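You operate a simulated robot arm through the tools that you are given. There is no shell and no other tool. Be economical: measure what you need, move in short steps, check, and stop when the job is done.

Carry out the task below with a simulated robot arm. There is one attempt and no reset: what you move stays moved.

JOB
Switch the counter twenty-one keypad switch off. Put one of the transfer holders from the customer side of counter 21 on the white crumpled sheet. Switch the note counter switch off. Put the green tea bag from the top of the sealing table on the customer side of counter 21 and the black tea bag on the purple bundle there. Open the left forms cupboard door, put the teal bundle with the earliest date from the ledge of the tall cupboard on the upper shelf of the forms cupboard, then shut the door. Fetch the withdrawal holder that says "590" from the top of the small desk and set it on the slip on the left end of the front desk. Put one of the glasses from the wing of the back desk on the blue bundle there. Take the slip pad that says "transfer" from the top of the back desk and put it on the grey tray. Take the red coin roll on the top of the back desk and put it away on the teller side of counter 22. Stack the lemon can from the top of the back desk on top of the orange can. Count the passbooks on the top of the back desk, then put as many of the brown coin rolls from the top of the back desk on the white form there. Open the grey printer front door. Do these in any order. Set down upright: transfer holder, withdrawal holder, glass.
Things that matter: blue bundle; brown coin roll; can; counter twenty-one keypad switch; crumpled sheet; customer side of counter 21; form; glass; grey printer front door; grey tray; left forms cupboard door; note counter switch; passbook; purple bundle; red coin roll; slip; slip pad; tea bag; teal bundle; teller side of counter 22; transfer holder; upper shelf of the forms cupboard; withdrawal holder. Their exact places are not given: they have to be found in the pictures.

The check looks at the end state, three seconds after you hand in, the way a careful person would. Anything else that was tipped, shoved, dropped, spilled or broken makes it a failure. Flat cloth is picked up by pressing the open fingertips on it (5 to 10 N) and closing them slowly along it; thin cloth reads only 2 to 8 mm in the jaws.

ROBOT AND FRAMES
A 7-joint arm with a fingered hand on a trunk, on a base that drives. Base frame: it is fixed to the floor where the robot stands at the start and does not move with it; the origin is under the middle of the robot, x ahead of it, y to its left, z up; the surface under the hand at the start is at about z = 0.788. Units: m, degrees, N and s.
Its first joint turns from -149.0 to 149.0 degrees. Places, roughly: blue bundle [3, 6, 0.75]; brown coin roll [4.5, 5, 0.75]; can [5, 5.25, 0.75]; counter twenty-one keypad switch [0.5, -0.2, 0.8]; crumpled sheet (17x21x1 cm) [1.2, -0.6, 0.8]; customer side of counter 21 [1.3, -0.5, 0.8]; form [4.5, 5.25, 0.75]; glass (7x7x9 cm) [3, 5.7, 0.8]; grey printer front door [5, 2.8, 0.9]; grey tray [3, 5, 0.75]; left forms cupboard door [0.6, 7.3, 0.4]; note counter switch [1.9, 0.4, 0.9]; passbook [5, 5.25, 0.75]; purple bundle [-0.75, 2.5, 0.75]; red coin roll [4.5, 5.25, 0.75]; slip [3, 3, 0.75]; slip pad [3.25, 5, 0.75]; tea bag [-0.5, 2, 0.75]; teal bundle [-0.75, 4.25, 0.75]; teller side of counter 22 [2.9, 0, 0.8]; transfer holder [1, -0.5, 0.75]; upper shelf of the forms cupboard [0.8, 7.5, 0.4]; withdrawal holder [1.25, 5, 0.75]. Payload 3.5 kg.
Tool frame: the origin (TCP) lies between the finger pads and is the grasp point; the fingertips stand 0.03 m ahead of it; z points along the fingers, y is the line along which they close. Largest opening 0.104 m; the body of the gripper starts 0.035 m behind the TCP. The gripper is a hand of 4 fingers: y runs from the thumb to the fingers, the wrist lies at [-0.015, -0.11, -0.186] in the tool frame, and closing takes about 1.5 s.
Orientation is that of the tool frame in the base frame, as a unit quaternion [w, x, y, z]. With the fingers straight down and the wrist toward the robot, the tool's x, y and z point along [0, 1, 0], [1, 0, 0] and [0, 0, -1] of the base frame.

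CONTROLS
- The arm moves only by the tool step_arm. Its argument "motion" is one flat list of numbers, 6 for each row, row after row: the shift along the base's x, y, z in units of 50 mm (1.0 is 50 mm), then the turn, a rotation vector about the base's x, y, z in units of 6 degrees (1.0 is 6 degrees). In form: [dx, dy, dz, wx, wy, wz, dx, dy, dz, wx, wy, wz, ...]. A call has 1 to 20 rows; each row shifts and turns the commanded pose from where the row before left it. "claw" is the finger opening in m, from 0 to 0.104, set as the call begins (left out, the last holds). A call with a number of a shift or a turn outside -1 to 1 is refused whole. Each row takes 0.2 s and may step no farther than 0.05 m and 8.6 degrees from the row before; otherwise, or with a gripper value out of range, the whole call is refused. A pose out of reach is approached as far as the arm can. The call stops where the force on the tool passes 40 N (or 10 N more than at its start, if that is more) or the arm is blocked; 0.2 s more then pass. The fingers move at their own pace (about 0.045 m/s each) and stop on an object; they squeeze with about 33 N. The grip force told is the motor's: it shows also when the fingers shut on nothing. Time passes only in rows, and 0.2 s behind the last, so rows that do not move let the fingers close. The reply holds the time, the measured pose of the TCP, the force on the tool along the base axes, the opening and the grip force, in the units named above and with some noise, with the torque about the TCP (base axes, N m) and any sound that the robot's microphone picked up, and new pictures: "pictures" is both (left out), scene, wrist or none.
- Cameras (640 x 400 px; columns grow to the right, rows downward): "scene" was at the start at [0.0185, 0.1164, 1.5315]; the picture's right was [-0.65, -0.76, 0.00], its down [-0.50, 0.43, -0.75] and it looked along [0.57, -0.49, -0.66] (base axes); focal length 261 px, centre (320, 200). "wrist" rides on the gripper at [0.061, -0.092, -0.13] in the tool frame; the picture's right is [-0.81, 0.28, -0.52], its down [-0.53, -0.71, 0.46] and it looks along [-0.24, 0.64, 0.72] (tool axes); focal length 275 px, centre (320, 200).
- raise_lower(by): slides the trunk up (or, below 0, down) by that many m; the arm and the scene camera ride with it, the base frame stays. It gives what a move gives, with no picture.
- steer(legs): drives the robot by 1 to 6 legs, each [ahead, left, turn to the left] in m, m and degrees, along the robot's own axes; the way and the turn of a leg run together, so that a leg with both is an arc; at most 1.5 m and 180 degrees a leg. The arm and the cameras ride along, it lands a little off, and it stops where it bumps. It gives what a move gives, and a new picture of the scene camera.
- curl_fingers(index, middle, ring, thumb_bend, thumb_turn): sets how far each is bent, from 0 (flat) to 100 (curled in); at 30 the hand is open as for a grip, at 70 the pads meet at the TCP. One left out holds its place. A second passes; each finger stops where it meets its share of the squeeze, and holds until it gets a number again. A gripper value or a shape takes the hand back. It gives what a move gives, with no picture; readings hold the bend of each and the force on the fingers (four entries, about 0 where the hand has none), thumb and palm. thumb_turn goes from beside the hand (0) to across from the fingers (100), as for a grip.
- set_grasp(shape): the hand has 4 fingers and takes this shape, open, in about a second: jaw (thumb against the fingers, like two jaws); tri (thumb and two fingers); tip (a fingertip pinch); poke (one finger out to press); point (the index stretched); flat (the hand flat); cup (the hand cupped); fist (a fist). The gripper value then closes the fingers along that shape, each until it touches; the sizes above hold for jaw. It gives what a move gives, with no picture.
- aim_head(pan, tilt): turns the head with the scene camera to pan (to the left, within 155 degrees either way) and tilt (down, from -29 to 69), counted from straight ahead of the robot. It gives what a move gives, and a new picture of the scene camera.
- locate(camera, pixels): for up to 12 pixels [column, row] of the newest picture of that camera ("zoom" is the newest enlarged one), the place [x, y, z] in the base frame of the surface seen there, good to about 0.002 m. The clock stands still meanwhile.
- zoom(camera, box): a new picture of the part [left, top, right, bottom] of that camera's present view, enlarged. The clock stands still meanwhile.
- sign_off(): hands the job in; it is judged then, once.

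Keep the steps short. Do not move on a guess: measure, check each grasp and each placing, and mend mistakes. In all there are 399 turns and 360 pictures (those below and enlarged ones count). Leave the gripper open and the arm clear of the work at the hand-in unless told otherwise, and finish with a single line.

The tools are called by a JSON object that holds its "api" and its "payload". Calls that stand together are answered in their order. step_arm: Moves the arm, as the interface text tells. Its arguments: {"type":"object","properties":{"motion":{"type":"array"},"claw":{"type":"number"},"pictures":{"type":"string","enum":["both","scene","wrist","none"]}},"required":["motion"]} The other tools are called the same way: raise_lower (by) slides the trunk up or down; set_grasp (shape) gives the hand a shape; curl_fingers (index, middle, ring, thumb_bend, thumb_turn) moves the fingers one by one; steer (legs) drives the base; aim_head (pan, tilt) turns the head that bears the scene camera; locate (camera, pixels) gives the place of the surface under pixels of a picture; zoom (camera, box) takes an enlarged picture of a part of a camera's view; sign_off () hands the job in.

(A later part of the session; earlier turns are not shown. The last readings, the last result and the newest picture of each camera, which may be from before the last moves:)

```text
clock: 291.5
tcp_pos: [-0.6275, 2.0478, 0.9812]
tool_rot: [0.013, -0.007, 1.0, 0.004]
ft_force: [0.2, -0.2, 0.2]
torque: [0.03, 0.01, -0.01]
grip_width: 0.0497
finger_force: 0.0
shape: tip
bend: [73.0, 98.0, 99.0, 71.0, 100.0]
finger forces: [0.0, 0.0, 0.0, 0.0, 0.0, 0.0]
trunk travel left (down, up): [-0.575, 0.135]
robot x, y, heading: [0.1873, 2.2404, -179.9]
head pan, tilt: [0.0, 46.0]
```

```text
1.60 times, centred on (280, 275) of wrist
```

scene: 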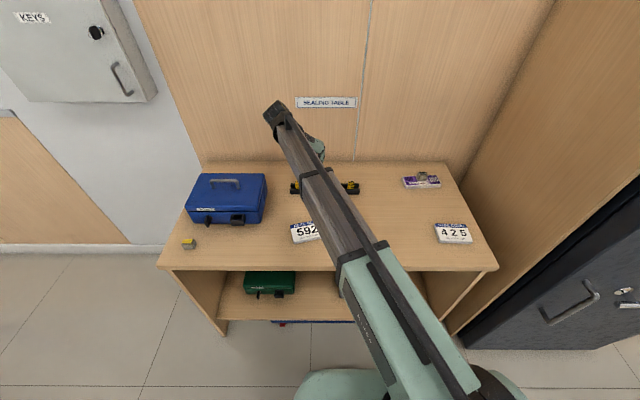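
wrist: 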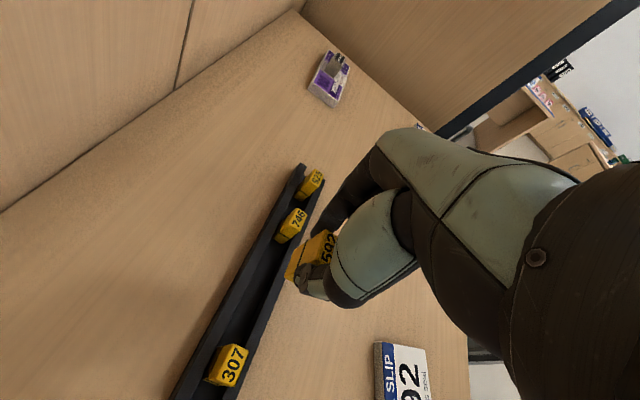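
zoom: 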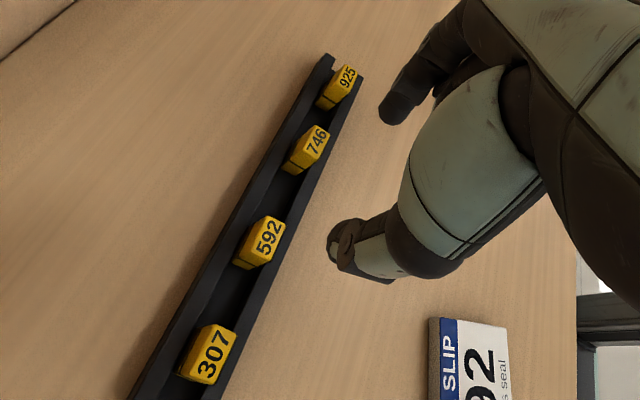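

The rack is restored: 307, 592, 746, 925 all upright. The plaque was turned about 15°; I'll grip it across its width and set it back. Rotating the hand +106° and moving above it.

{"api": "set_grasp", "payload": {"shape": "jaw"}}

{"api": "step_arm", "payload": {"motion": [0.24, -0.02, 0, 0, 0, 1, 0.24, -0.02, 0, 0, 0, 1, 0.24, -0.02, 0, 0, 0, 1, 0.24, -0.02, 0, 0, 0, 1, 0.24, -0.02, 0, 0, 0, 1, 0.24, -0.02, 0, 0, 0, 1, 0.24, -0.02, 0, 0, 0, 1, 0.24, -0.02, 0, 0, 0, 1, 0.24, -0.02, 0, 0, 0, 1, 0.24, -0.02, 0, 0, 0, 1, 0.24, -0.02, 0, 0, 0, 1, 0.24, -0.02, 0, 0, 0, 1, 0.24, -0.02, 0, 0, 0, 1, 0.24, -0.02, 0, 0, 0, 1, 0.24, -0.04, 0, 0, 0, 1, 0.24, -0.04, 0, 0, 0, 1, 0.24, -0.04, 0, 0, 0, 1, 0.24, -0.04, 0, 0, 0, 0.7]}}

```text
clock: 292.4
tcp_pos: [-0.6283, 2.049, 0.9807]
tool_rot: [0.013, -0.007, 1.0, 0.004]
ft_force: [0.6, 0.5, 0.5]
torque: [0.01, -0.02, -0.01]
grip_width: 0.104
finger_force: 0.1
shape: jaw
bend: [30.0, 30.0, 30.0, 30.0, 98.0]
finger forces: [0.0, 0.0, 0.0, 0.0, 0.1, 0.1]
trunk travel left (down, up): [-0.575, 0.135]
robot x, y, heading: [0.1837, 2.2402, -180.0]
head pan, tilt: [0.0, 46.0]
```

```text
clock: 296.2
tcp_pos: [-0.4108, 2.0268, 0.9794]
tool_rot: [-0.005, 0.805, -0.593, -0.013]
ft_force: [0.4, 0.1, 0.1]
torque: [-0.02, -0.01, 0.01]
grip_width: 0.104
finger_force: 0.1
shape: jaw
bend: [30.0, 30.0, 30.0, 30.0, 98.0]
finger forces: [0.0, 0.1, 0.0, 0.1, 0.0, 0.1]
trunk travel left (down, up): [-0.575, 0.135]
robot x, y, heading: [0.1842, 2.2372, -179.8]
head pan, tilt: [0.0, 46.0]
```

scene: 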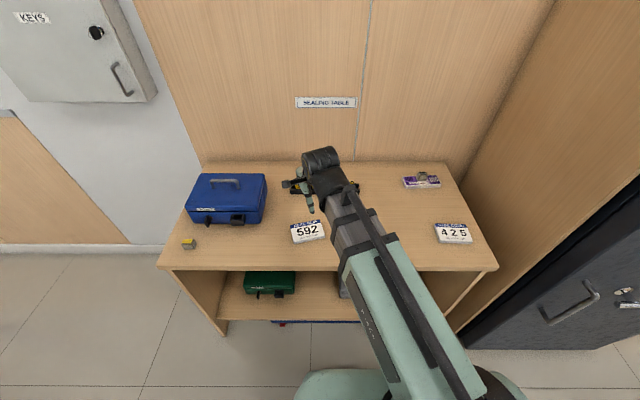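
wrist: 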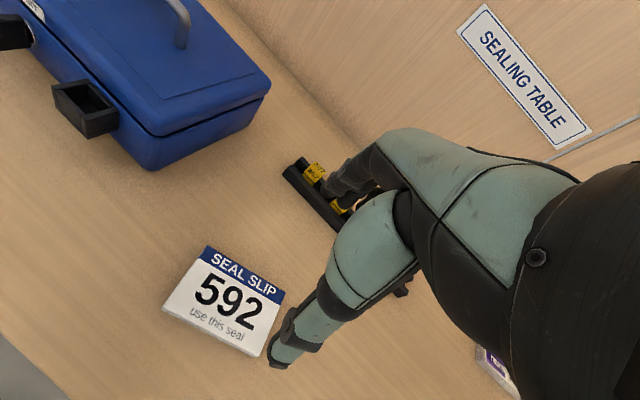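

{"api": "locate", "payload": {"camera": "wrist", "pixels": [[208, 250], [282, 290], [168, 307], [248, 350], [226, 298]]}}

```text
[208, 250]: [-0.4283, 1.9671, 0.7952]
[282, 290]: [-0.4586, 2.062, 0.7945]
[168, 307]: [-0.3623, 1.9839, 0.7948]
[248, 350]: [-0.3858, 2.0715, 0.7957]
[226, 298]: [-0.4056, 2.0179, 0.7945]
```

{"api": "step_arm", "payload": {"motion": [0.04, -0.08, -0.9, 0, 0, 0, 0, 0, -0.9, 0, 0, 0, 0, 0, -0.9, 0, 0, 0, 0, 0, -0.6, 0, 0, 0], "pictures": "wrist"}}

{"api": "step_arm", "payload": {"motion": [0, 0, 0, 0, 0, 0, 0, 0, 0, 0, 0, 0, 0, 0, 0, 0, 0, 0, 0, 0, 0, 0, 0, 0, 0, 0, 0, 0, 0, 0, 0, 0, 0, 0, 0, 0], "claw": 0.04, "pictures": "wrist"}}

```text
clock: 297.2
tcp_pos: [-0.4075, 2.0224, 0.8167]
tool_rot: [-0.003, 0.804, -0.594, -0.012]
ft_force: [-0.2, -0.8, -0.3]
torque: [-0.01, -0.01, 0.01]
grip_width: 0.1038
finger_force: 0.0
shape: jaw
bend: [30.0, 30.0, 30.0, 30.0, 98.0]
finger forces: [0.1, 0.1, 0.0, 0.1, 0.1, 0.0]
trunk travel left (down, up): [-0.575, 0.135]
robot x, y, heading: [0.1816, 2.2382, -179.9]
head pan, tilt: [0.0, 46.0]
```

wrist: 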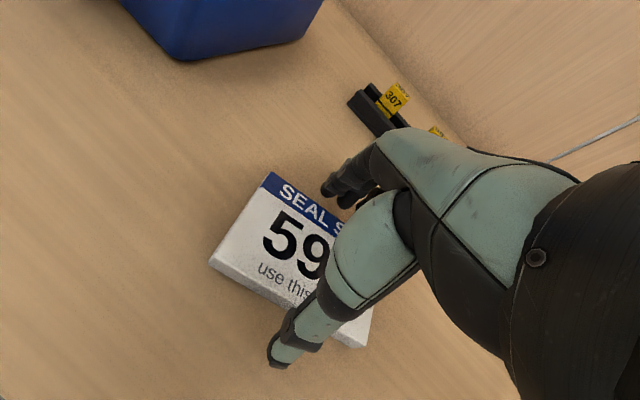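

```text
clock: 298.6
tcp_pos: [-0.4089, 2.0216, 0.8161]
tool_rot: [-0.004, 0.804, -0.595, -0.013]
ft_force: [0.3, -0.7, 0.3]
torque: [-0.01, 0.0, -0.03]
grip_width: 0.0687
finger_force: 32.8
shape: jaw
bend: [28.0, 39.0, 36.0, 60.0, 99.0]
finger forces: [16.9, 9.1, 4.0, 0.1, 29.9, 0.0]
trunk travel left (down, up): [-0.575, 0.135]
robot x, y, heading: [0.1822, 2.2372, -180.0]
head pan, tilt: [0.0, 46.0]
```

wrist: 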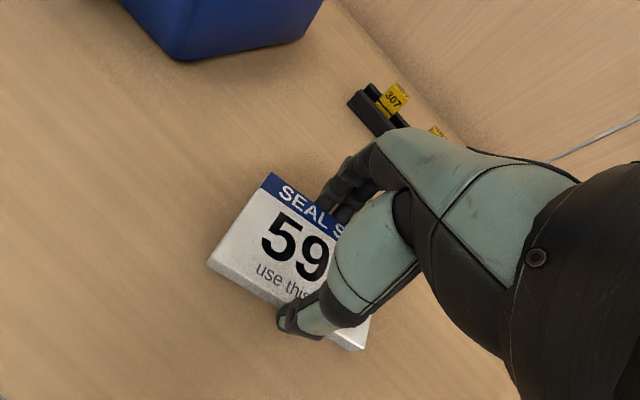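

{"api": "step_arm", "payload": {"motion": [0, 0, 0.1, 0, 0, 0, 0.1, 0.05, 0, 0, 0, -0.82, 0.1, 0.05, 0, 0, 0, -0.82, 0.1, 0.05, 0, 0, 0, -0.82, 0, 0, 0, 0, 0, 0], "pictures": "none"}}

{"api": "step_arm", "payload": {"motion": [0, 0, -0.1, 0, 0, 0], "pictures": "wrist"}}

```text
clock: 299.8
tcp_pos: [-0.3926, 2.029, 0.8207]
tool_rot: [-0.006, 0.721, -0.693, -0.013]
ft_force: [0.9, -0.7, -0.4]
torque: [-0.03, -0.01, -0.01]
grip_width: 0.0687
finger_force: 32.8
shape: jaw
bend: [28.0, 39.0, 37.0, 60.0, 99.0]
finger forces: [17.0, 9.0, 3.8, 0.0, 30.0, 0.0]
trunk travel left (down, up): [-0.575, 0.135]
robot x, y, heading: [0.1876, 2.2408, -180.3]
head pan, tilt: [0.0, 46.0]
```

```text
clock: 300.2
tcp_pos: [-0.3936, 2.0297, 0.8161]
tool_rot: [-0.005, 0.72, -0.693, -0.013]
ft_force: [-0.3, -0.4, 0.6]
torque: [0.04, -0.07, -0.02]
grip_width: 0.0689
finger_force: 32.8
shape: jaw
bend: [28.0, 39.0, 37.0, 60.0, 99.0]
finger forces: [17.0, 9.1, 4.3, 0.0, 30.1, 0.0]
trunk travel left (down, up): [-0.575, 0.135]
robot x, y, heading: [0.1839, 2.2427, -179.9]
head pan, tilt: [0.0, 46.0]
```

wrist: 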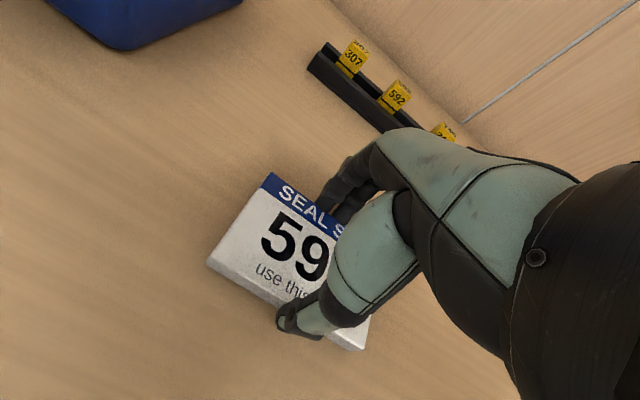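

Open and lift, then check the plaque's corners.

{"api": "step_arm", "payload": {"motion": [0, 0, -0.02, 0, 0, 0, 0, 0, 0, 0, 0, 0, 0, 0, 0, 0, 0, 0, 0, 0, 0, 0, 0, 0, 0, 0, 0.4, 0, 0, 0, 0, 0, 0.9, 0, 0, 0, 0, 0, 0.9, 0, 0, 0, 0, 0, 0.9, 0, 0, 0, 0, 0, 0.9, 0, 0, 0, 0, 0, 0.9, 0, 0, 0, 0, 0, 0.9, 0, 0, 0], "claw": 0.104}}

{"api": "zoom", "payload": {"camera": "scene", "box": [260, 195, 380, 255]}}

{"api": "locate", "payload": {"camera": "wrist", "pixels": [[208, 250], [282, 290], [168, 307], [248, 350]]}}

```text
clock: 302.6
tcp_pos: [-0.3935, 2.0309, 1.1052]
tool_rot: [-0.005, 0.72, -0.694, -0.013]
ft_force: [0.0, 0.0, 0.0]
torque: [0.01, -0.01, 0.01]
grip_width: 0.1038
finger_force: 0.1
shape: jaw
bend: [30.0, 30.0, 30.0, 30.0, 98.0]
finger forces: [0.0, 0.1, 0.1, 0.0, 0.0, 0.0]
trunk travel left (down, up): [-0.575, 0.135]
robot x, y, heading: [0.1831, 2.2392, -180.1]
head pan, tilt: [0.0, 46.0]
```

scene: 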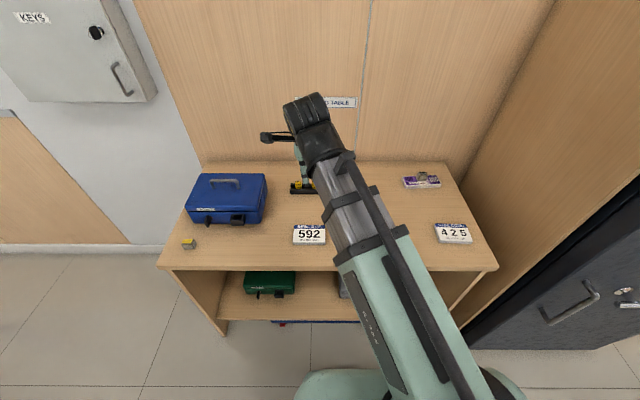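
wrist: 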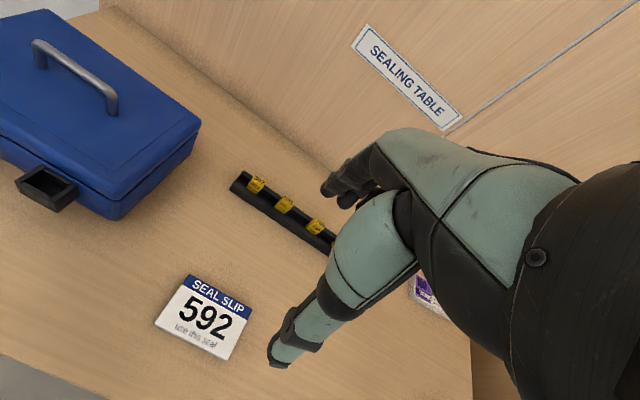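

```text
5.33 times, centred on (320, 225) of scene
```

zoom: 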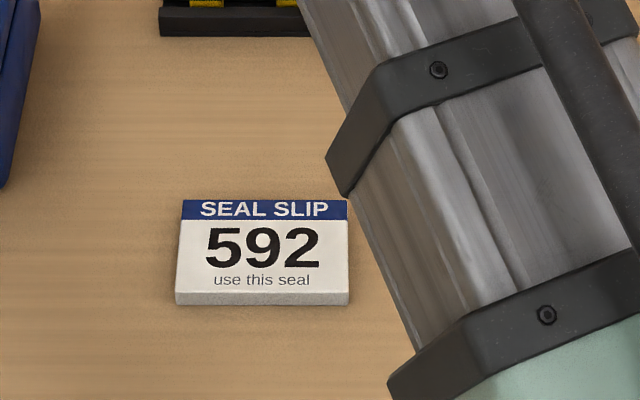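

```text
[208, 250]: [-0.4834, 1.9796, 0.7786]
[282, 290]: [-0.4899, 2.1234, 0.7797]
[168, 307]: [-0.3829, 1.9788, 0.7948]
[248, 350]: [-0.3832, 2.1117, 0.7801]
```

All restored. Next, the tall cupboard ledge. I'll back up, then strafe to about y=4.25.

{"api": "steer", "payload": {"legs": [[-0.45, 0, 0], [0, -1.0, 0], [0, -1.0, 0]]}}

```text
clock: 314.9
tcp_pos: [0.0684, 4.0368, 1.1058]
tool_rot: [-0.006, 0.719, -0.695, -0.012]
ft_force: [0.1, 0.1, 0.2]
torque: [0.01, 0.02, -0.01]
grip_width: 0.1038
finger_force: 0.1
shape: jaw
bend: [30.0, 30.0, 30.0, 30.0, 98.0]
finger forces: [0.0, 0.1, 0.0, 0.0, 0.0, 0.1]
trunk travel left (down, up): [-0.575, 0.135]
robot x, y, heading: [0.6476, 4.2443, 179.9]
head pan, tilt: [0.0, 46.0]
```

scene: 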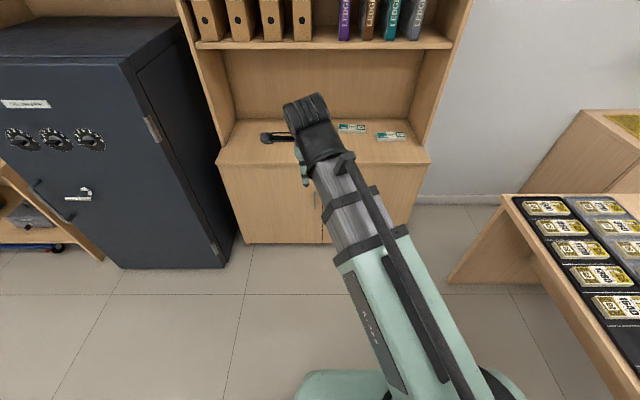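

{"api": "zoom", "payload": {"camera": "scene", "box": [215, 105, 435, 175]}}

{"api": "zoom", "payload": {"camera": "scene", "box": [500, 180, 640, 340]}}

{"api": "locate", "payload": {"camera": "scene", "pixels": [[352, 127], [390, 135], [220, 165], [425, 160], [235, 120], [330, 30], [548, 207], [512, 197], [640, 340], [578, 250], [455, 280], [200, 30]]}}

```text
2.91 times, centred on (325, 140) of scene
```

zoom: 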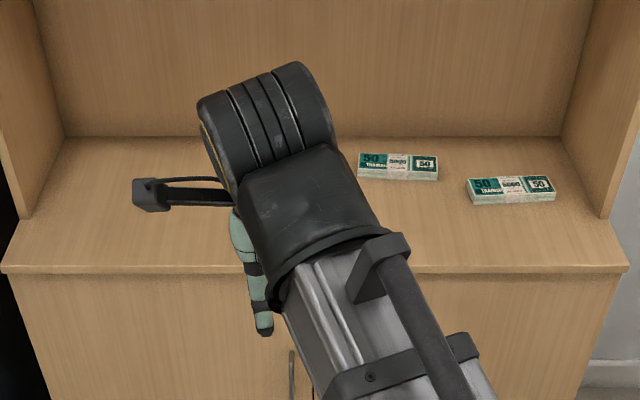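

```text
2.50 times, centred on (570, 260) of scene
```

zoom: 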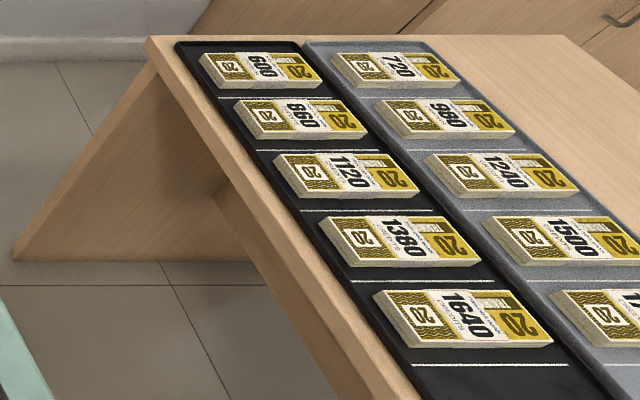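

```text
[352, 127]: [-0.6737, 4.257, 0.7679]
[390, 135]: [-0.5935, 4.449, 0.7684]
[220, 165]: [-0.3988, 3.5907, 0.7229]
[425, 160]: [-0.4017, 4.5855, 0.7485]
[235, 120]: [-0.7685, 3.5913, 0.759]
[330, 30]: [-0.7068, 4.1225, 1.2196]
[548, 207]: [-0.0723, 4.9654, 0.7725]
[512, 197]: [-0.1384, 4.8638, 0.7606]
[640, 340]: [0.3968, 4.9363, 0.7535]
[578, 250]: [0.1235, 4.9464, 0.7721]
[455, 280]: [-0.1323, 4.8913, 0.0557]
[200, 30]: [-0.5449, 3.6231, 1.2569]
```

I'll swing the hand to the side to see the whole ledge and read the dates.

{"api": "steer", "payload": {"legs": [[0.35, 0.15, 0]]}}

{"api": "step_arm", "payload": {"motion": [0.3, -0.9, 0, 0, 0, 0, 0.3, -0.9, 0, 0, 0, 0, 0.3, -0.9, 0, 0, 0, 0, 0.3, -0.9, 0, 0, 0, 0, 0.3, -0.9, 0, 0, 0, 0], "pictures": "none"}}

{"api": "aim_head", "payload": {"pan": 0, "tilt": 40}}

```text
clock: 317.3
tcp_pos: [-0.2861, 3.8867, 1.1053]
tool_rot: [-0.005, 0.718, -0.696, -0.012]
ft_force: [0.4, -0.6, 0.6]
torque: [0.01, 0.02, 0.0]
grip_width: 0.1038
finger_force: 0.1
shape: jaw
bend: [30.0, 30.0, 30.0, 30.0, 98.0]
finger forces: [0.1, 0.0, 0.0, 0.0, 0.0, 0.0]
trunk travel left (down, up): [-0.575, 0.135]
robot x, y, heading: [0.2919, 4.0936, 180.1]
head pan, tilt: [0.0, 46.0]
```

scene: 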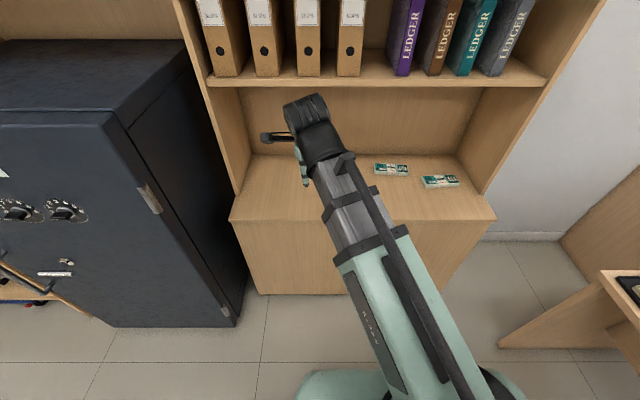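

```text
clock: 318.5
tcp_pos: [-0.2119, 3.662, 1.105]
tool_rot: [-0.005, 0.719, -0.695, -0.013]
ft_force: [0.0, -0.2, -0.4]
torque: [0.0, -0.01, -0.01]
grip_width: 0.1039
finger_force: 0.0
shape: jaw
bend: [30.0, 30.0, 30.0, 30.0, 98.0]
finger forces: [0.1, 0.1, 0.0, 0.1, 0.0, 0.0]
trunk travel left (down, up): [-0.575, 0.135]
robot x, y, heading: [0.2927, 4.0934, 179.6]
head pan, tilt: [0.0, 46.0]
```

```text
clock: 319.2
tcp_pos: [-0.2118, 3.6628, 1.1047]
tool_rot: [-0.006, 0.719, -0.695, -0.013]
ft_force: [0.0, 0.1, -0.2]
torque: [0.05, 0.03, -0.01]
grip_width: 0.104
finger_force: 0.1
shape: jaw
bend: [30.0, 30.0, 30.0, 30.0, 98.0]
finger forces: [0.0, 0.0, 0.0, 0.0, 0.0, 0.1]
trunk travel left (down, up): [-0.575, 0.135]
robot x, y, heading: [0.2905, 4.0949, 179.6]
head pan, tilt: [0.0, 40.0]
```

scene: 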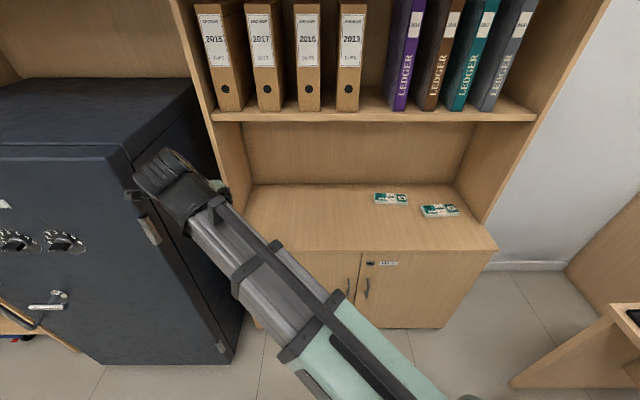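

{"api": "zoom", "payload": {"camera": "scene", "box": [364, 184, 412, 214]}}

{"api": "zoom", "payload": {"camera": "scene", "box": [416, 196, 464, 226]}}

{"api": "zoom", "payload": {"camera": "scene", "box": [220, 170, 380, 260]}}

```text
13.33 times, centred on (388, 199) of scene
```

zoom: 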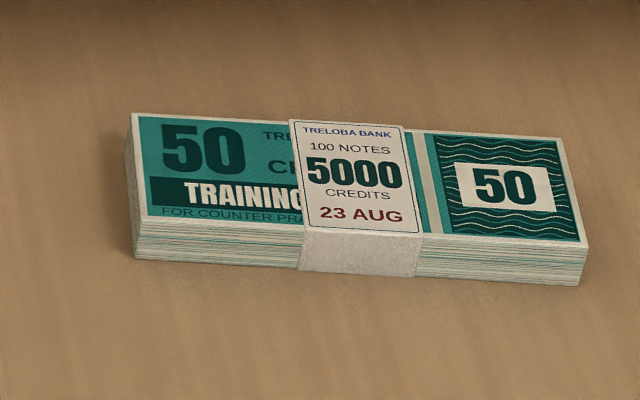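

```text
13.33 times, centred on (440, 211) of scene
```

zoom: 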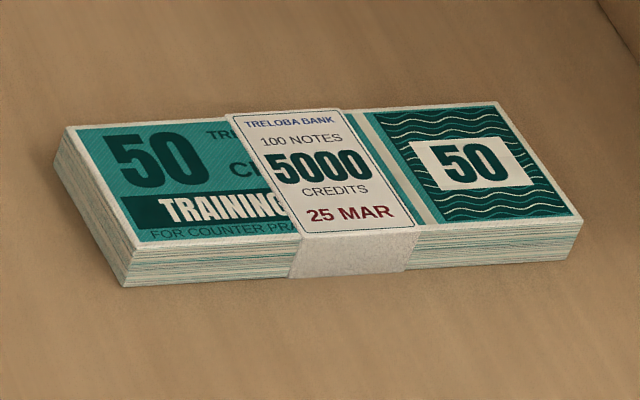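

```text
4.00 times, centred on (300, 215) of scene
```

zoom: 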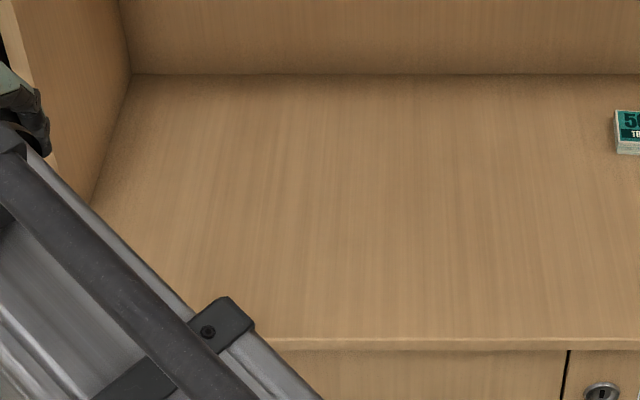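

25 MAR is the earlier. I'll locate its corners.

{"api": "locate", "payload": {"camera": "scene", "pixels": [[421, 206], [453, 204], [459, 213], [427, 216], [425, 217], [440, 210], [459, 215]]}}

```text
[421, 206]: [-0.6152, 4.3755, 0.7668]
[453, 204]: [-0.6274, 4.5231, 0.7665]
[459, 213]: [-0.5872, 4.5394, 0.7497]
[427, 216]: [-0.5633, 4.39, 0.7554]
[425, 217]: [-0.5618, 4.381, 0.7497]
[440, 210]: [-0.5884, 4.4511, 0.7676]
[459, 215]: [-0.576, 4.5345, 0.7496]
```

Drive right 0.25 m, then bring the hand round in front of the bundle.

{"api": "steer", "payload": {"legs": [[0, -0.25, 0]]}}

{"api": "step_arm", "payload": {"motion": [-0.2, 0.95, -0.1, 0, 0, 0, -0.2, 0.95, -0.1, 0, 0, 0, -0.2, 0.95, -0.1, 0, 0, 0, -0.2, 0.95, -0.1, 0, 0, 0, -0.1, 0.95, -0.1, 0, 0, 0, -0.1, 0.95, -0.1, 0, 0, 0, -0.1, 0.95, -0.1, 0, 0, 0, -0.1, 0.95, -0.1, 0, 0, 0, -0.1, 0.95, -0.2, 0, 0, 0.25, -0.1, 0.95, -0.2, 0, 0, 0.25, 0, 0.9, -0.2, 0, 0, 0, 0, 0.5, -0.8, 0, 0, 0, 0, 0, -0.9, 0, 0, 0, 0, 0, -0.9, 0, 0, 0]}}

```text
clock: 321.0
tcp_pos: [-0.211, 3.9113, 1.1059]
tool_rot: [-0.006, 0.719, -0.695, -0.012]
ft_force: [-0.1, 0.6, 0.7]
torque: [0.0, -0.01, 0.0]
grip_width: 0.1037
finger_force: 0.0
shape: jaw
bend: [30.0, 30.0, 30.0, 30.0, 98.0]
finger forces: [0.0, 0.0, 0.0, 0.1, 0.0, 0.1]
trunk travel left (down, up): [-0.575, 0.135]
robot x, y, heading: [0.2919, 4.3428, 180.0]
head pan, tilt: [0.0, 40.0]
```

scene: 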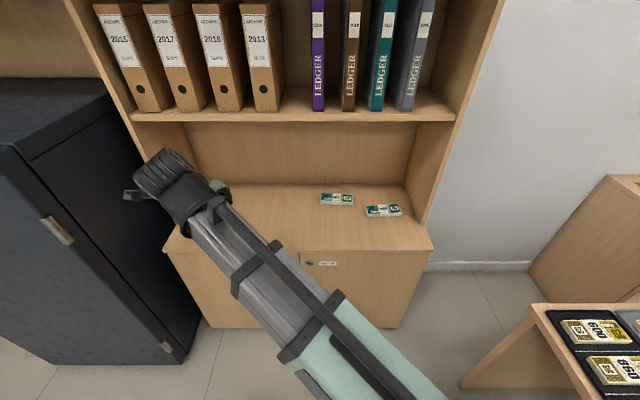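

```text
clock: 324.0
tcp_pos: [-0.2801, 4.4561, 0.9045]
tool_rot: [-0.005, 0.737, -0.675, -0.014]
ft_force: [-0.1, -0.1, -0.6]
torque: [0.02, -0.02, 0.03]
grip_width: 0.1035
finger_force: 0.2
shape: jaw
bend: [30.0, 30.0, 30.0, 30.0, 98.0]
finger forces: [0.1, 0.1, 0.0, 0.0, 0.0, 0.0]
trunk travel left (down, up): [-0.575, 0.135]
robot x, y, heading: [0.2905, 4.3432, 180.0]
head pan, tilt: [0.0, 40.0]
```

scene: 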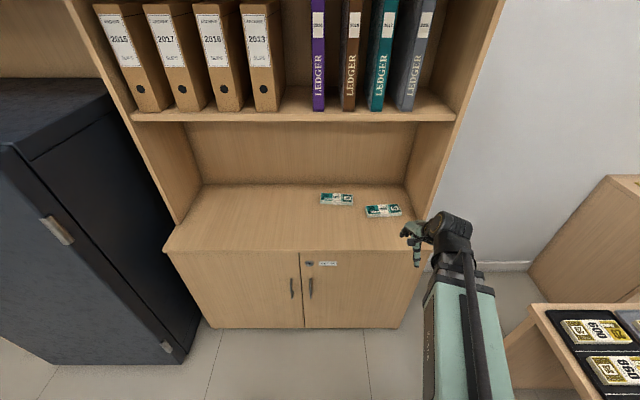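
wrist: 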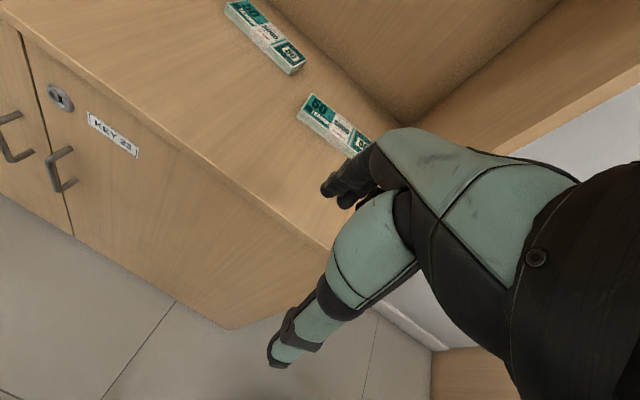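

{"api": "step_arm", "payload": {"motion": [-0.9, 0, 0, 0, 0, 0, -0.9, 0, 0, 0, 0, 0, -0.9, 0, 0, 0, 0, 0, -0.9, 0, 0, 0, 0, 0, -0.9, 0, 0, 0, 0, 0, -0.9, 0, 0, 0, 0, 0, -0.9, 0, 0, 0, 0, 0], "pictures": "wrist"}}

{"api": "locate", "payload": {"camera": "wrist", "pixels": [[200, 250], [240, 290], [260, 270], [300, 330], [280, 300]]}}

```text
clock: 325.6
tcp_pos: [-0.5973, 4.4564, 0.9052]
tool_rot: [-0.006, 0.737, -0.676, -0.012]
ft_force: [0.4, -0.8, 0.2]
torque: [0.02, 0.03, 0.01]
grip_width: 0.1039
finger_force: 0.0
shape: jaw
bend: [30.0, 30.0, 30.0, 30.0, 98.0]
finger forces: [0.0, 0.0, 0.1, 0.0, 0.1, 0.0]
trunk travel left (down, up): [-0.575, 0.135]
robot x, y, heading: [0.2954, 4.3421, 179.9]
head pan, tilt: [0.0, 40.0]
```

wrist: 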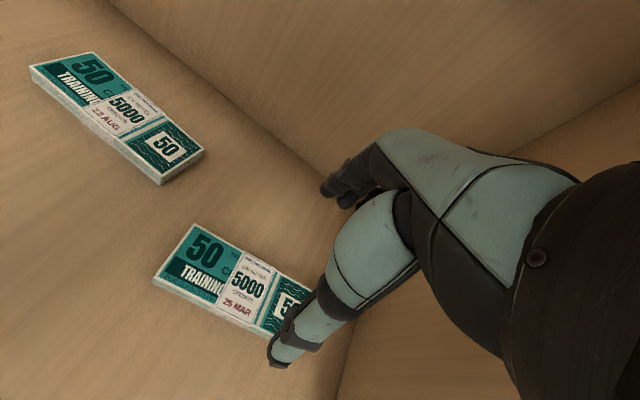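

```text
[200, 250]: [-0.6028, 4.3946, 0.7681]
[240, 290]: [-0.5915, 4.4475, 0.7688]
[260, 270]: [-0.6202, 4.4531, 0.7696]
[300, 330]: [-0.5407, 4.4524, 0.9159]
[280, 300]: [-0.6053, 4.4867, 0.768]
```

{"api": "step_arm", "payload": {"motion": [0.06, 0, -0.8, 0, 0, 0, 0, 0, -0.8, 0, 0, 0, 0, 0, -0.6, 0, 0, 0, 0, 0, -0.2, 0, 0, 0], "pictures": "none"}}

{"api": "step_arm", "payload": {"motion": [0, 0, 0, 0, 0, 0, 0, 0, 0, 0, 0, 0, 0, 0, 0, 0, 0, 0, 0, 0, 0, 0, 0, 0, 0, 0, 0, 0, 0, 0, 0, 0, 0, 0, 0, 0], "claw": 0.03, "pictures": "wrist"}}

```text
clock: 326.6
tcp_pos: [-0.5929, 4.4571, 0.785]
tool_rot: [-0.006, 0.737, -0.676, -0.013]
ft_force: [0.2, -0.6, -0.4]
torque: [0.03, 0.0, -0.02]
grip_width: 0.1037
finger_force: 0.1
shape: jaw
bend: [30.0, 30.0, 30.0, 30.0, 98.0]
finger forces: [0.0, 0.0, 0.0, 0.1, 0.0, 0.1]
trunk travel left (down, up): [-0.575, 0.135]
robot x, y, heading: [0.2935, 4.3402, 179.8]
head pan, tilt: [0.0, 40.0]
```

```text
clock: 328.0
tcp_pos: [-0.5919, 4.456, 0.7852]
tool_rot: [-0.006, 0.737, -0.676, -0.013]
ft_force: [-0.6, 0.3, -1.0]
torque: [0.0, -0.04, 0.0]
grip_width: 0.0533
finger_force: 32.5
shape: jaw
bend: [74.0, 45.0, 42.0, 68.0, 100.0]
finger forces: [16.6, 9.5, 4.2, 0.0, 30.2, 0.0]
trunk travel left (down, up): [-0.575, 0.135]
robot x, y, heading: [0.2962, 4.3416, 179.9]
head pan, tilt: [0.0, 40.0]
```

wrist: 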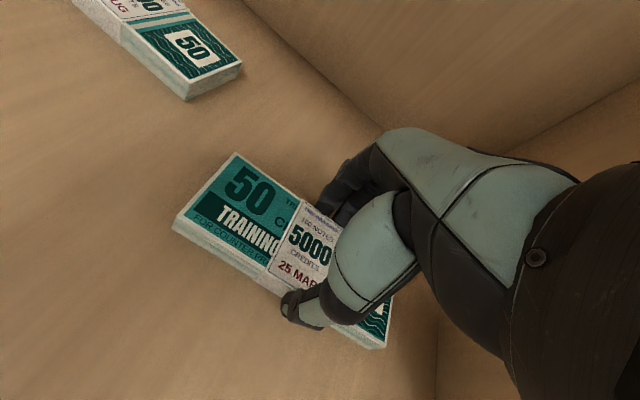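

Gripped (53 mm). Before carrying it off, I'll lift a little and look toward the forms cupboard to plan.

{"api": "step_arm", "payload": {"motion": [0, 0, 0.6, 0, 0, 0, 0, 0, 0.8, 0, 0, 0, 0.9, 0, 0.2, 0, 0, 0, 0.9, 0, 0, 0, 0, 0, 0.9, 0, 0, 0, 0, 0, 0.9, 0, 0, 0, 0, 0, 0.9, 0, 0, 0, 0, 0, 0.9, 0, 0, 0, 0, 0, 0.9, -0.2, 0.3, 0, 0, 0], "pictures": "wrist"}}

{"api": "aim_head", "payload": {"pan": -95, "tilt": 20}}

```text
clock: 330.0
tcp_pos: [-0.2785, 4.4456, 0.8812]
tool_rot: [-0.006, 0.737, -0.675, -0.013]
ft_force: [1.0, 0.0, -1.1]
torque: [0.0, 0.0, -0.01]
grip_width: 0.0532
finger_force: 32.8
shape: jaw
bend: [74.0, 45.0, 42.0, 68.0, 99.0]
finger forces: [16.8, 9.3, 4.2, 0.1, 30.3, 0.0]
trunk travel left (down, up): [-0.575, 0.135]
robot x, y, heading: [0.2946, 4.3456, 180.0]
head pan, tilt: [0.0, 40.0]
```

wrist: 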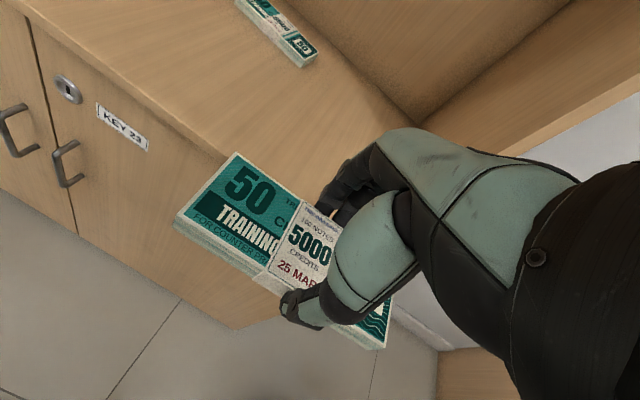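

```text
clock: 331.7
tcp_pos: [-0.2777, 4.447, 0.88]
tool_rot: [-0.006, 0.737, -0.676, -0.012]
ft_force: [-0.3, 0.2, -0.9]
torque: [0.02, 0.01, -0.03]
grip_width: 0.0534
finger_force: 33.1
shape: jaw
bend: [74.0, 45.0, 42.0, 68.0, 99.0]
finger forces: [16.9, 9.4, 4.1, 0.0, 30.4, 0.0]
trunk travel left (down, up): [-0.575, 0.135]
robot x, y, heading: [0.2929, 4.3423, 180.0]
head pan, tilt: [-95.0, 20.0]
```

scene: 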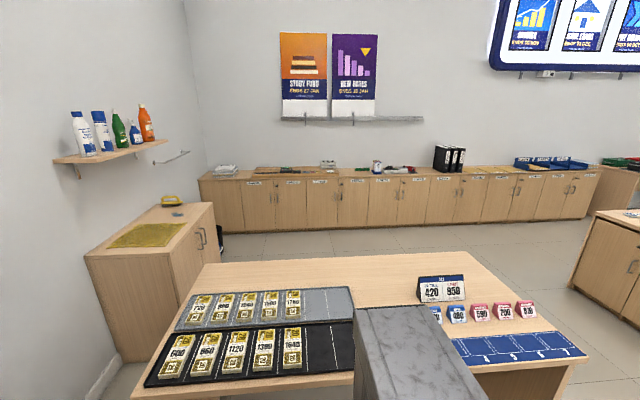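

{"api": "zoom", "payload": {"camera": "scene", "box": [190, 150, 350, 240]}}

{"api": "zoom", "payload": {"camera": "scene", "box": [330, 150, 610, 230]}}

{"api": "zoom", "payload": {"camera": "scene", "box": [410, 265, 550, 335]}}

{"api": "locate", "payload": {"camera": "scene", "pixels": [[258, 205], [290, 205], [320, 205], [355, 205], [380, 205], [412, 205], [340, 175], [245, 230], [440, 265], [478, 315], [400, 240]]}}

```text
4.00 times, centred on (270, 195) of scene
```

zoom: 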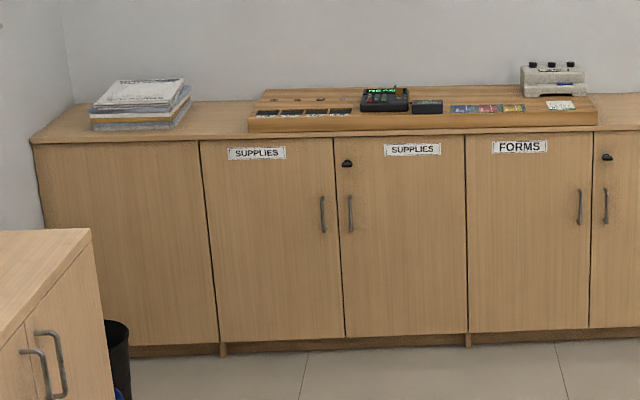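

```text
2.29 times, centred on (470, 190) of scene
```

zoom: 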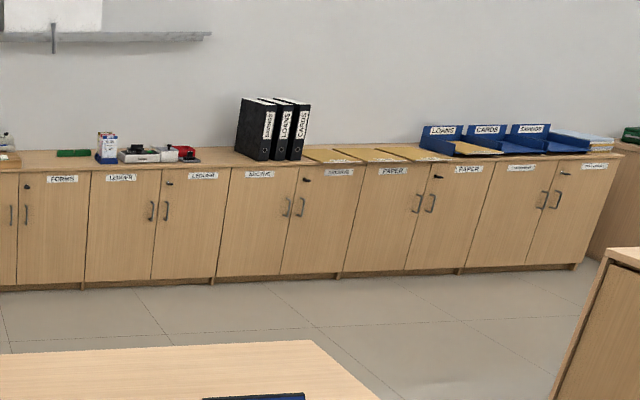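

```text
4.57 times, centred on (480, 300) of scene
```

zoom: 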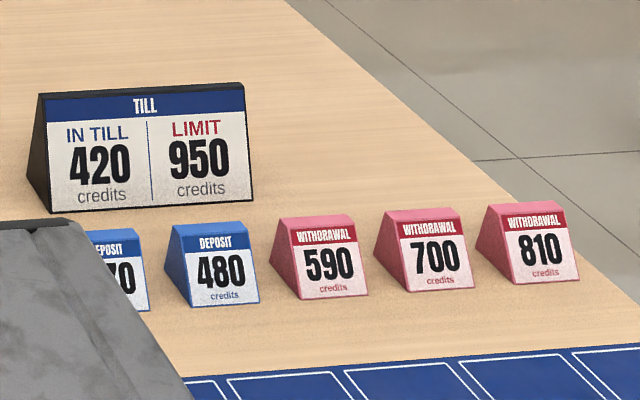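

```text
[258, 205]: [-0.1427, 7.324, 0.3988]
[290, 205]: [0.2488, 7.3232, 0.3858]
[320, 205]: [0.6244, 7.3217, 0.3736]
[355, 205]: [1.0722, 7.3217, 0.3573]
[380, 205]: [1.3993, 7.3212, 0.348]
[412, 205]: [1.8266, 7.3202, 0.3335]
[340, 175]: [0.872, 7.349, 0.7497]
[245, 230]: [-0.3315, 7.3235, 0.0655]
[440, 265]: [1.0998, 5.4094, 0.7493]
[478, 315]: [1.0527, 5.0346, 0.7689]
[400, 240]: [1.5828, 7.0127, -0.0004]
```

The FORMS pair is at x≈0.42–1.2 on the far wall (y=7.32); its left door handle is near x≈0.78. The top near (1.0, 7.42) looks free for a temporary set-down of the bundle while I open the door. I'll raise the hand first.

{"api": "step_arm", "payload": {"motion": [0, -0.4, 0.9, 0, 0, 0, 0, -0.4, 0.9, 0, 0, 0, 0, -0.4, 0.9, 0, 0, 0, 0, -0.4, 0.9, 0, 0, 0, 0, -0.4, 0.9, 0, 0, 0], "pictures": "none"}}

```text
clock: 332.9
tcp_pos: [-0.2778, 4.3461, 1.105]
tool_rot: [-0.006, 0.737, -0.675, -0.013]
ft_force: [0.3, -0.2, -0.9]
torque: [0.02, -0.03, 0.02]
grip_width: 0.0534
finger_force: 32.5
shape: jaw
bend: [74.0, 45.0, 42.0, 68.0, 99.0]
finger forces: [16.8, 9.3, 4.1, 0.1, 30.3, 0.1]
trunk travel left (down, up): [-0.575, 0.135]
robot x, y, heading: [0.2925, 4.3421, 179.7]
head pan, tilt: [-95.0, 20.0]
```

{"api": "steer", "payload": {"legs": [[-1.0, 0, 0], [-0.8, 0, 0], [0, -1.1, 0], [0, -1.1, 0], [1.0, 0, 0], [0, 0, -90]]}}

{"api": "aim_head", "payload": {"pan": 0, "tilt": 45}}

```text
clock: 361.2
tcp_pos: [1.1269, 7.1517, 1.1045]
tool_rot: [0.014, -0.033, 0.999, 0.005]
ft_force: [0.2, 1.1, -1.6]
torque: [0.01, -0.03, 0.0]
grip_width: 0.053
finger_force: 32.8
shape: jaw
bend: [74.0, 45.0, 43.0, 69.0, 99.0]
finger forces: [16.7, 9.2, 4.1, 0.0, 30.0, 0.0]
trunk travel left (down, up): [-0.575, 0.135]
robot x, y, heading: [1.1075, 6.5816, 88.6]
head pan, tilt: [-95.0, 20.0]
```

scene: 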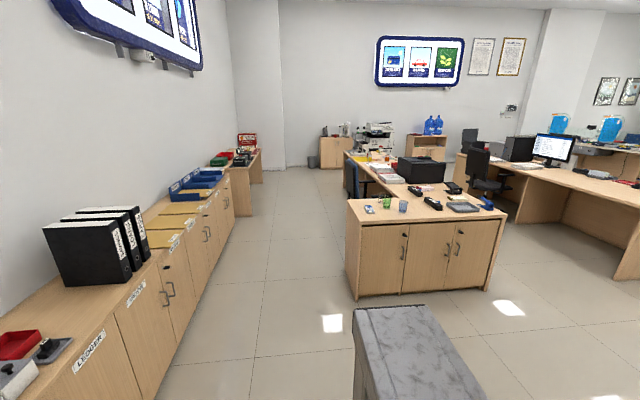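

```text
clock: 362.9
tcp_pos: [1.1252, 7.1511, 1.1044]
tool_rot: [0.013, -0.032, 0.999, 0.005]
ft_force: [0.0, -0.3, -0.4]
torque: [0.03, 0.0, 0.01]
grip_width: 0.0529
finger_force: 32.5
shape: jaw
bend: [74.0, 45.0, 43.0, 69.0, 99.0]
finger forces: [16.5, 9.2, 4.1, 0.1, 30.0, 0.0]
trunk travel left (down, up): [-0.575, 0.135]
robot x, y, heading: [1.1069, 6.5803, 88.5]
head pan, tilt: [0.0, 45.0]
```

scene: 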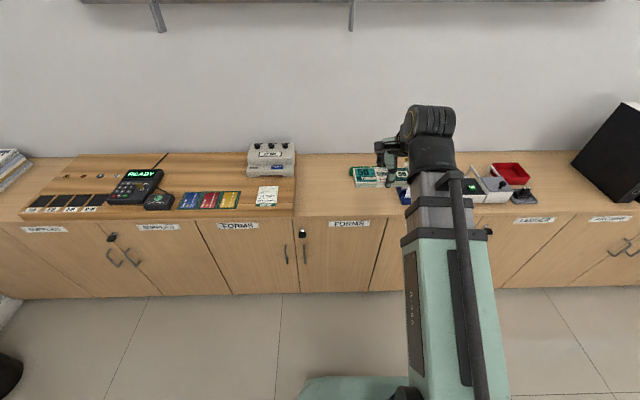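

{"api": "locate", "payload": {"camera": "scene", "pixels": [[320, 190], [320, 165], [298, 190], [318, 213], [287, 255], [287, 240], [287, 268], [291, 230], [199, 220], [236, 265], [296, 250], [460, 190]]}}

{"api": "zoom", "payload": {"camera": "scene", "box": [190, 210, 350, 310]}}

```text
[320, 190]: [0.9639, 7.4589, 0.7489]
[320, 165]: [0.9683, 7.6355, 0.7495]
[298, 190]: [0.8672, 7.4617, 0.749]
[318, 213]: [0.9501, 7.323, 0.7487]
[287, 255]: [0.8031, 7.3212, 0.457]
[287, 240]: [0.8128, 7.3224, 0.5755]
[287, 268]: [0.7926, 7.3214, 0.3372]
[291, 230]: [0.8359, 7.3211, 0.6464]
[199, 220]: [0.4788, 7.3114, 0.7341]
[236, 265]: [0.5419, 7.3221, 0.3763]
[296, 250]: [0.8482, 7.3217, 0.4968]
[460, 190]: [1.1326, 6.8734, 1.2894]
```

```text
4.00 times, centred on (270, 260) of scene
```

zoom: 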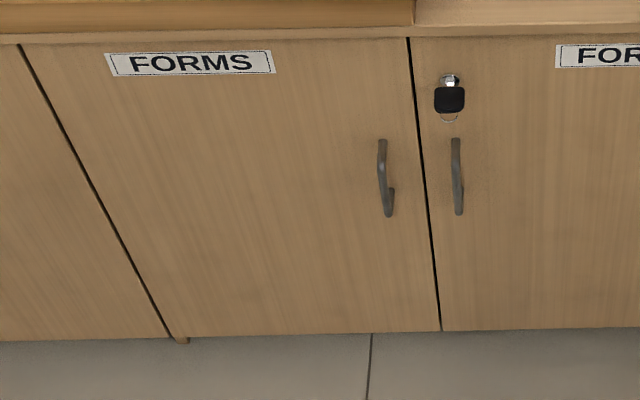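

Top free area is x 0.87–1.05. I'll set the bundle at (0.965, 7.42).

{"api": "step_arm", "payload": {"motion": [-0.53, 0.8, 0, 0, 0, 0, -0.53, 0.8, 0, 0, 0, 0, -0.53, 0.8, 0, 0, 0, 0, -0.53, 0.8, 0, 0, 0, 0, -0.53, 0.8, -0.2, 0, 0, 0, -0.53, 0.8, -0.2, 0, 0, 0, 0, 0.5, -0.8, 0, 0, 0, 0, 0, -0.9, 0, 0, 0, 0, 0, -0.9, 0, 0, 0, 0, 0, -0.9, 0, 0, 0, 0, 0, -0.9, 0, 0, 0, 0, 0, -0.9, 0, 0, 0]}}

```text
clock: 365.5
tcp_pos: [0.9666, 7.4171, 0.8181]
tool_rot: [0.013, -0.032, 0.999, 0.005]
ft_force: [-0.2, -0.7, -0.5]
torque: [0.01, 0.0, 0.01]
grip_width: 0.0529
finger_force: 33.0
shape: jaw
bend: [74.0, 45.0, 43.0, 69.0, 99.0]
finger forces: [16.8, 9.2, 4.2, 0.0, 29.9, 0.0]
trunk travel left (down, up): [-0.575, 0.135]
robot x, y, heading: [1.1068, 6.5822, 88.3]
head pan, tilt: [0.0, 45.0]
```

scene: 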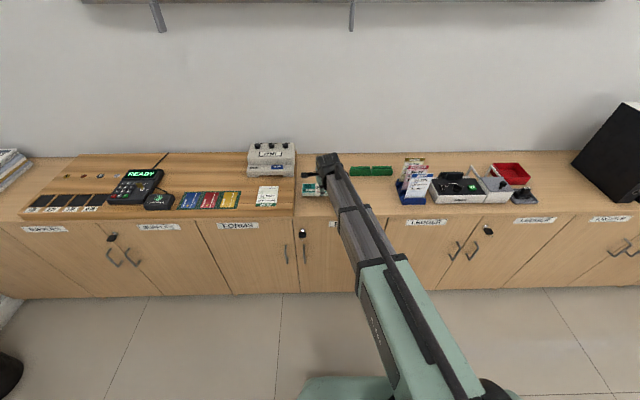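
wrist: 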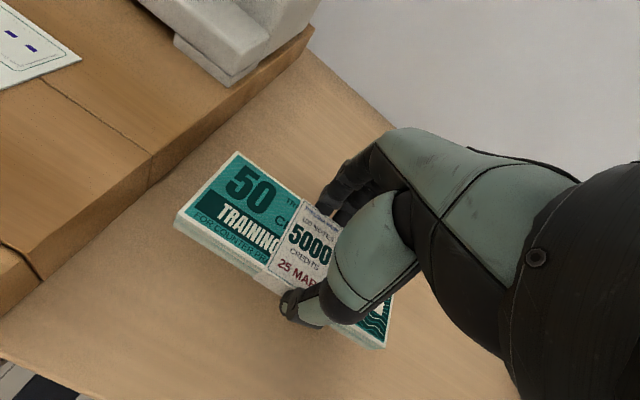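

{"api": "step_arm", "payload": {"motion": [0.2, 0, -0.4, 0, 0, 0, 0, 0, -0.14, 0, 0, 0, 0, 0, -0.06, 0, 0, 0], "pictures": "none"}}

{"api": "step_arm", "payload": {"motion": [0, 0, -0.06, 0, 0, 0], "pictures": "none"}}

```text
clock: 366.3
tcp_pos: [0.9769, 7.4167, 0.789]
tool_rot: [0.013, -0.032, 0.999, 0.004]
ft_force: [-0.5, 0.9, -0.2]
torque: [-0.01, 0.0, 0.02]
grip_width: 0.0528
finger_force: 33.1
shape: jaw
bend: [74.0, 45.0, 43.0, 69.0, 99.0]
finger forces: [16.7, 9.3, 4.2, 0.1, 30.0, 0.0]
trunk travel left (down, up): [-0.575, 0.135]
robot x, y, heading: [1.1067, 6.581, 88.4]
head pan, tilt: [0.0, 45.0]
```

```text
clock: 366.7
tcp_pos: [0.9756, 7.4174, 0.7876]
tool_rot: [0.013, -0.032, 0.999, 0.004]
ft_force: [-0.4, 0.8, -2.3]
torque: [-0.02, 0.02, 0.0]
grip_width: 0.0527
finger_force: 33.0
shape: jaw
bend: [74.0, 45.0, 43.0, 69.0, 99.0]
finger forces: [16.7, 9.2, 4.2, 0.0, 30.0, 0.0]
trunk travel left (down, up): [-0.575, 0.135]
robot x, y, heading: [1.1092, 6.5798, 88.3]
head pan, tilt: [0.0, 45.0]
```

Lower the last ~2 mm, open and lift away.

{"api": "step_arm", "payload": {"motion": [0, 0, -0.05, 0, 0, 0, 0, 0, 0, 0, 0, 0], "pictures": "none"}}

{"api": "step_arm", "payload": {"motion": [0, 0, 0, 0, 0, 0, 0, 0, 0, 0, 0, 0, 0, 0, 0, 0, 0, 0, 0, 0, 0, 0, 0, 0, 0, 0, 0, 0, 0, 0, 0, 0, 0.6, 0, 0, 0, 0, 0, 0.9, 0, 0, 0, 0, 0, 0.9, 0, 0, 0, 0, -0.6, 0.7, 0, 0, 0, 0, -0.9, 0, 0, 0, 0, 0, -0.9, 0, 0, 0, 0, 0, -0.9, 0, 0, 0, 0], "claw": 0.104, "pictures": "wrist"}}

```text
clock: 367.3
tcp_pos: [0.9756, 7.4177, 0.7848]
tool_rot: [0.013, -0.033, 0.999, 0.006]
ft_force: [0.7, 0.7, 3.2]
torque: [-0.06, 0.01, 0.03]
grip_width: 0.0529
finger_force: 32.5
shape: jaw
bend: [74.0, 45.0, 43.0, 69.0, 99.0]
finger forces: [17.1, 9.5, 4.3, 0.0, 30.6, 0.0]
trunk travel left (down, up): [-0.575, 0.135]
robot x, y, heading: [1.1085, 6.5809, 88.5]
head pan, tilt: [0.0, 45.0]
```

```text
clock: 369.9
tcp_pos: [0.9778, 7.2476, 0.9403]
tool_rot: [0.013, -0.031, 0.999, 0.006]
ft_force: [-0.1, 0.2, -0.7]
torque: [0.01, 0.0, -0.02]
grip_width: 0.1038
finger_force: 0.1
shape: jaw
bend: [30.0, 30.0, 30.0, 30.0, 98.0]
finger forces: [0.0, 0.0, 0.0, 0.1, 0.1, 0.0]
trunk travel left (down, up): [-0.575, 0.135]
robot x, y, heading: [1.1099, 6.5781, 88.5]
head pan, tilt: [0.0, 45.0]
```

wrist: 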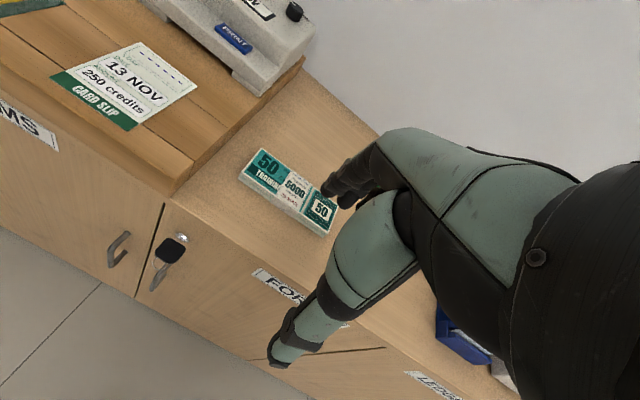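

Bundle safe. Now measure the handle of the left FORMS door (wrist px ~(118,248)).

{"api": "zoom", "payload": {"camera": "wrist", "box": [95, 220, 143, 280]}}

{"api": "locate", "payload": {"camera": "zoom", "pixels": [[350, 105], [260, 180], [215, 240], [190, 290], [190, 330], [300, 140], [240, 350], [120, 200]]}}

```text
6.67 times, centred on (119, 250) of wrist
```

zoom: 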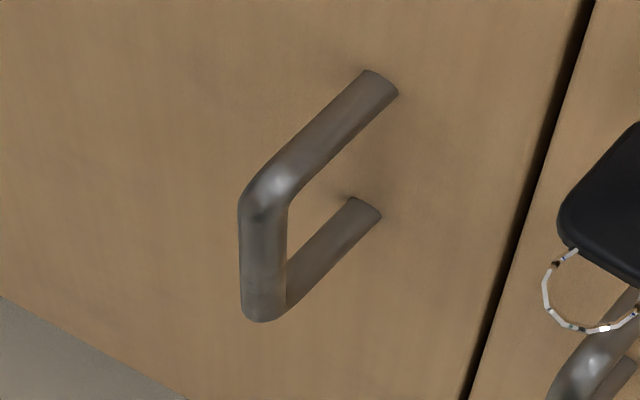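

```text
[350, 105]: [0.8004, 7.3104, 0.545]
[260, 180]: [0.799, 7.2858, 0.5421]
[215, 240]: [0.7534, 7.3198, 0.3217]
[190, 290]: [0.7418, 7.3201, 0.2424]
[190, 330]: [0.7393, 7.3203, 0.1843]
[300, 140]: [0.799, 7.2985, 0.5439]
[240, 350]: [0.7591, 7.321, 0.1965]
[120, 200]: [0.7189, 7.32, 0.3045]
```

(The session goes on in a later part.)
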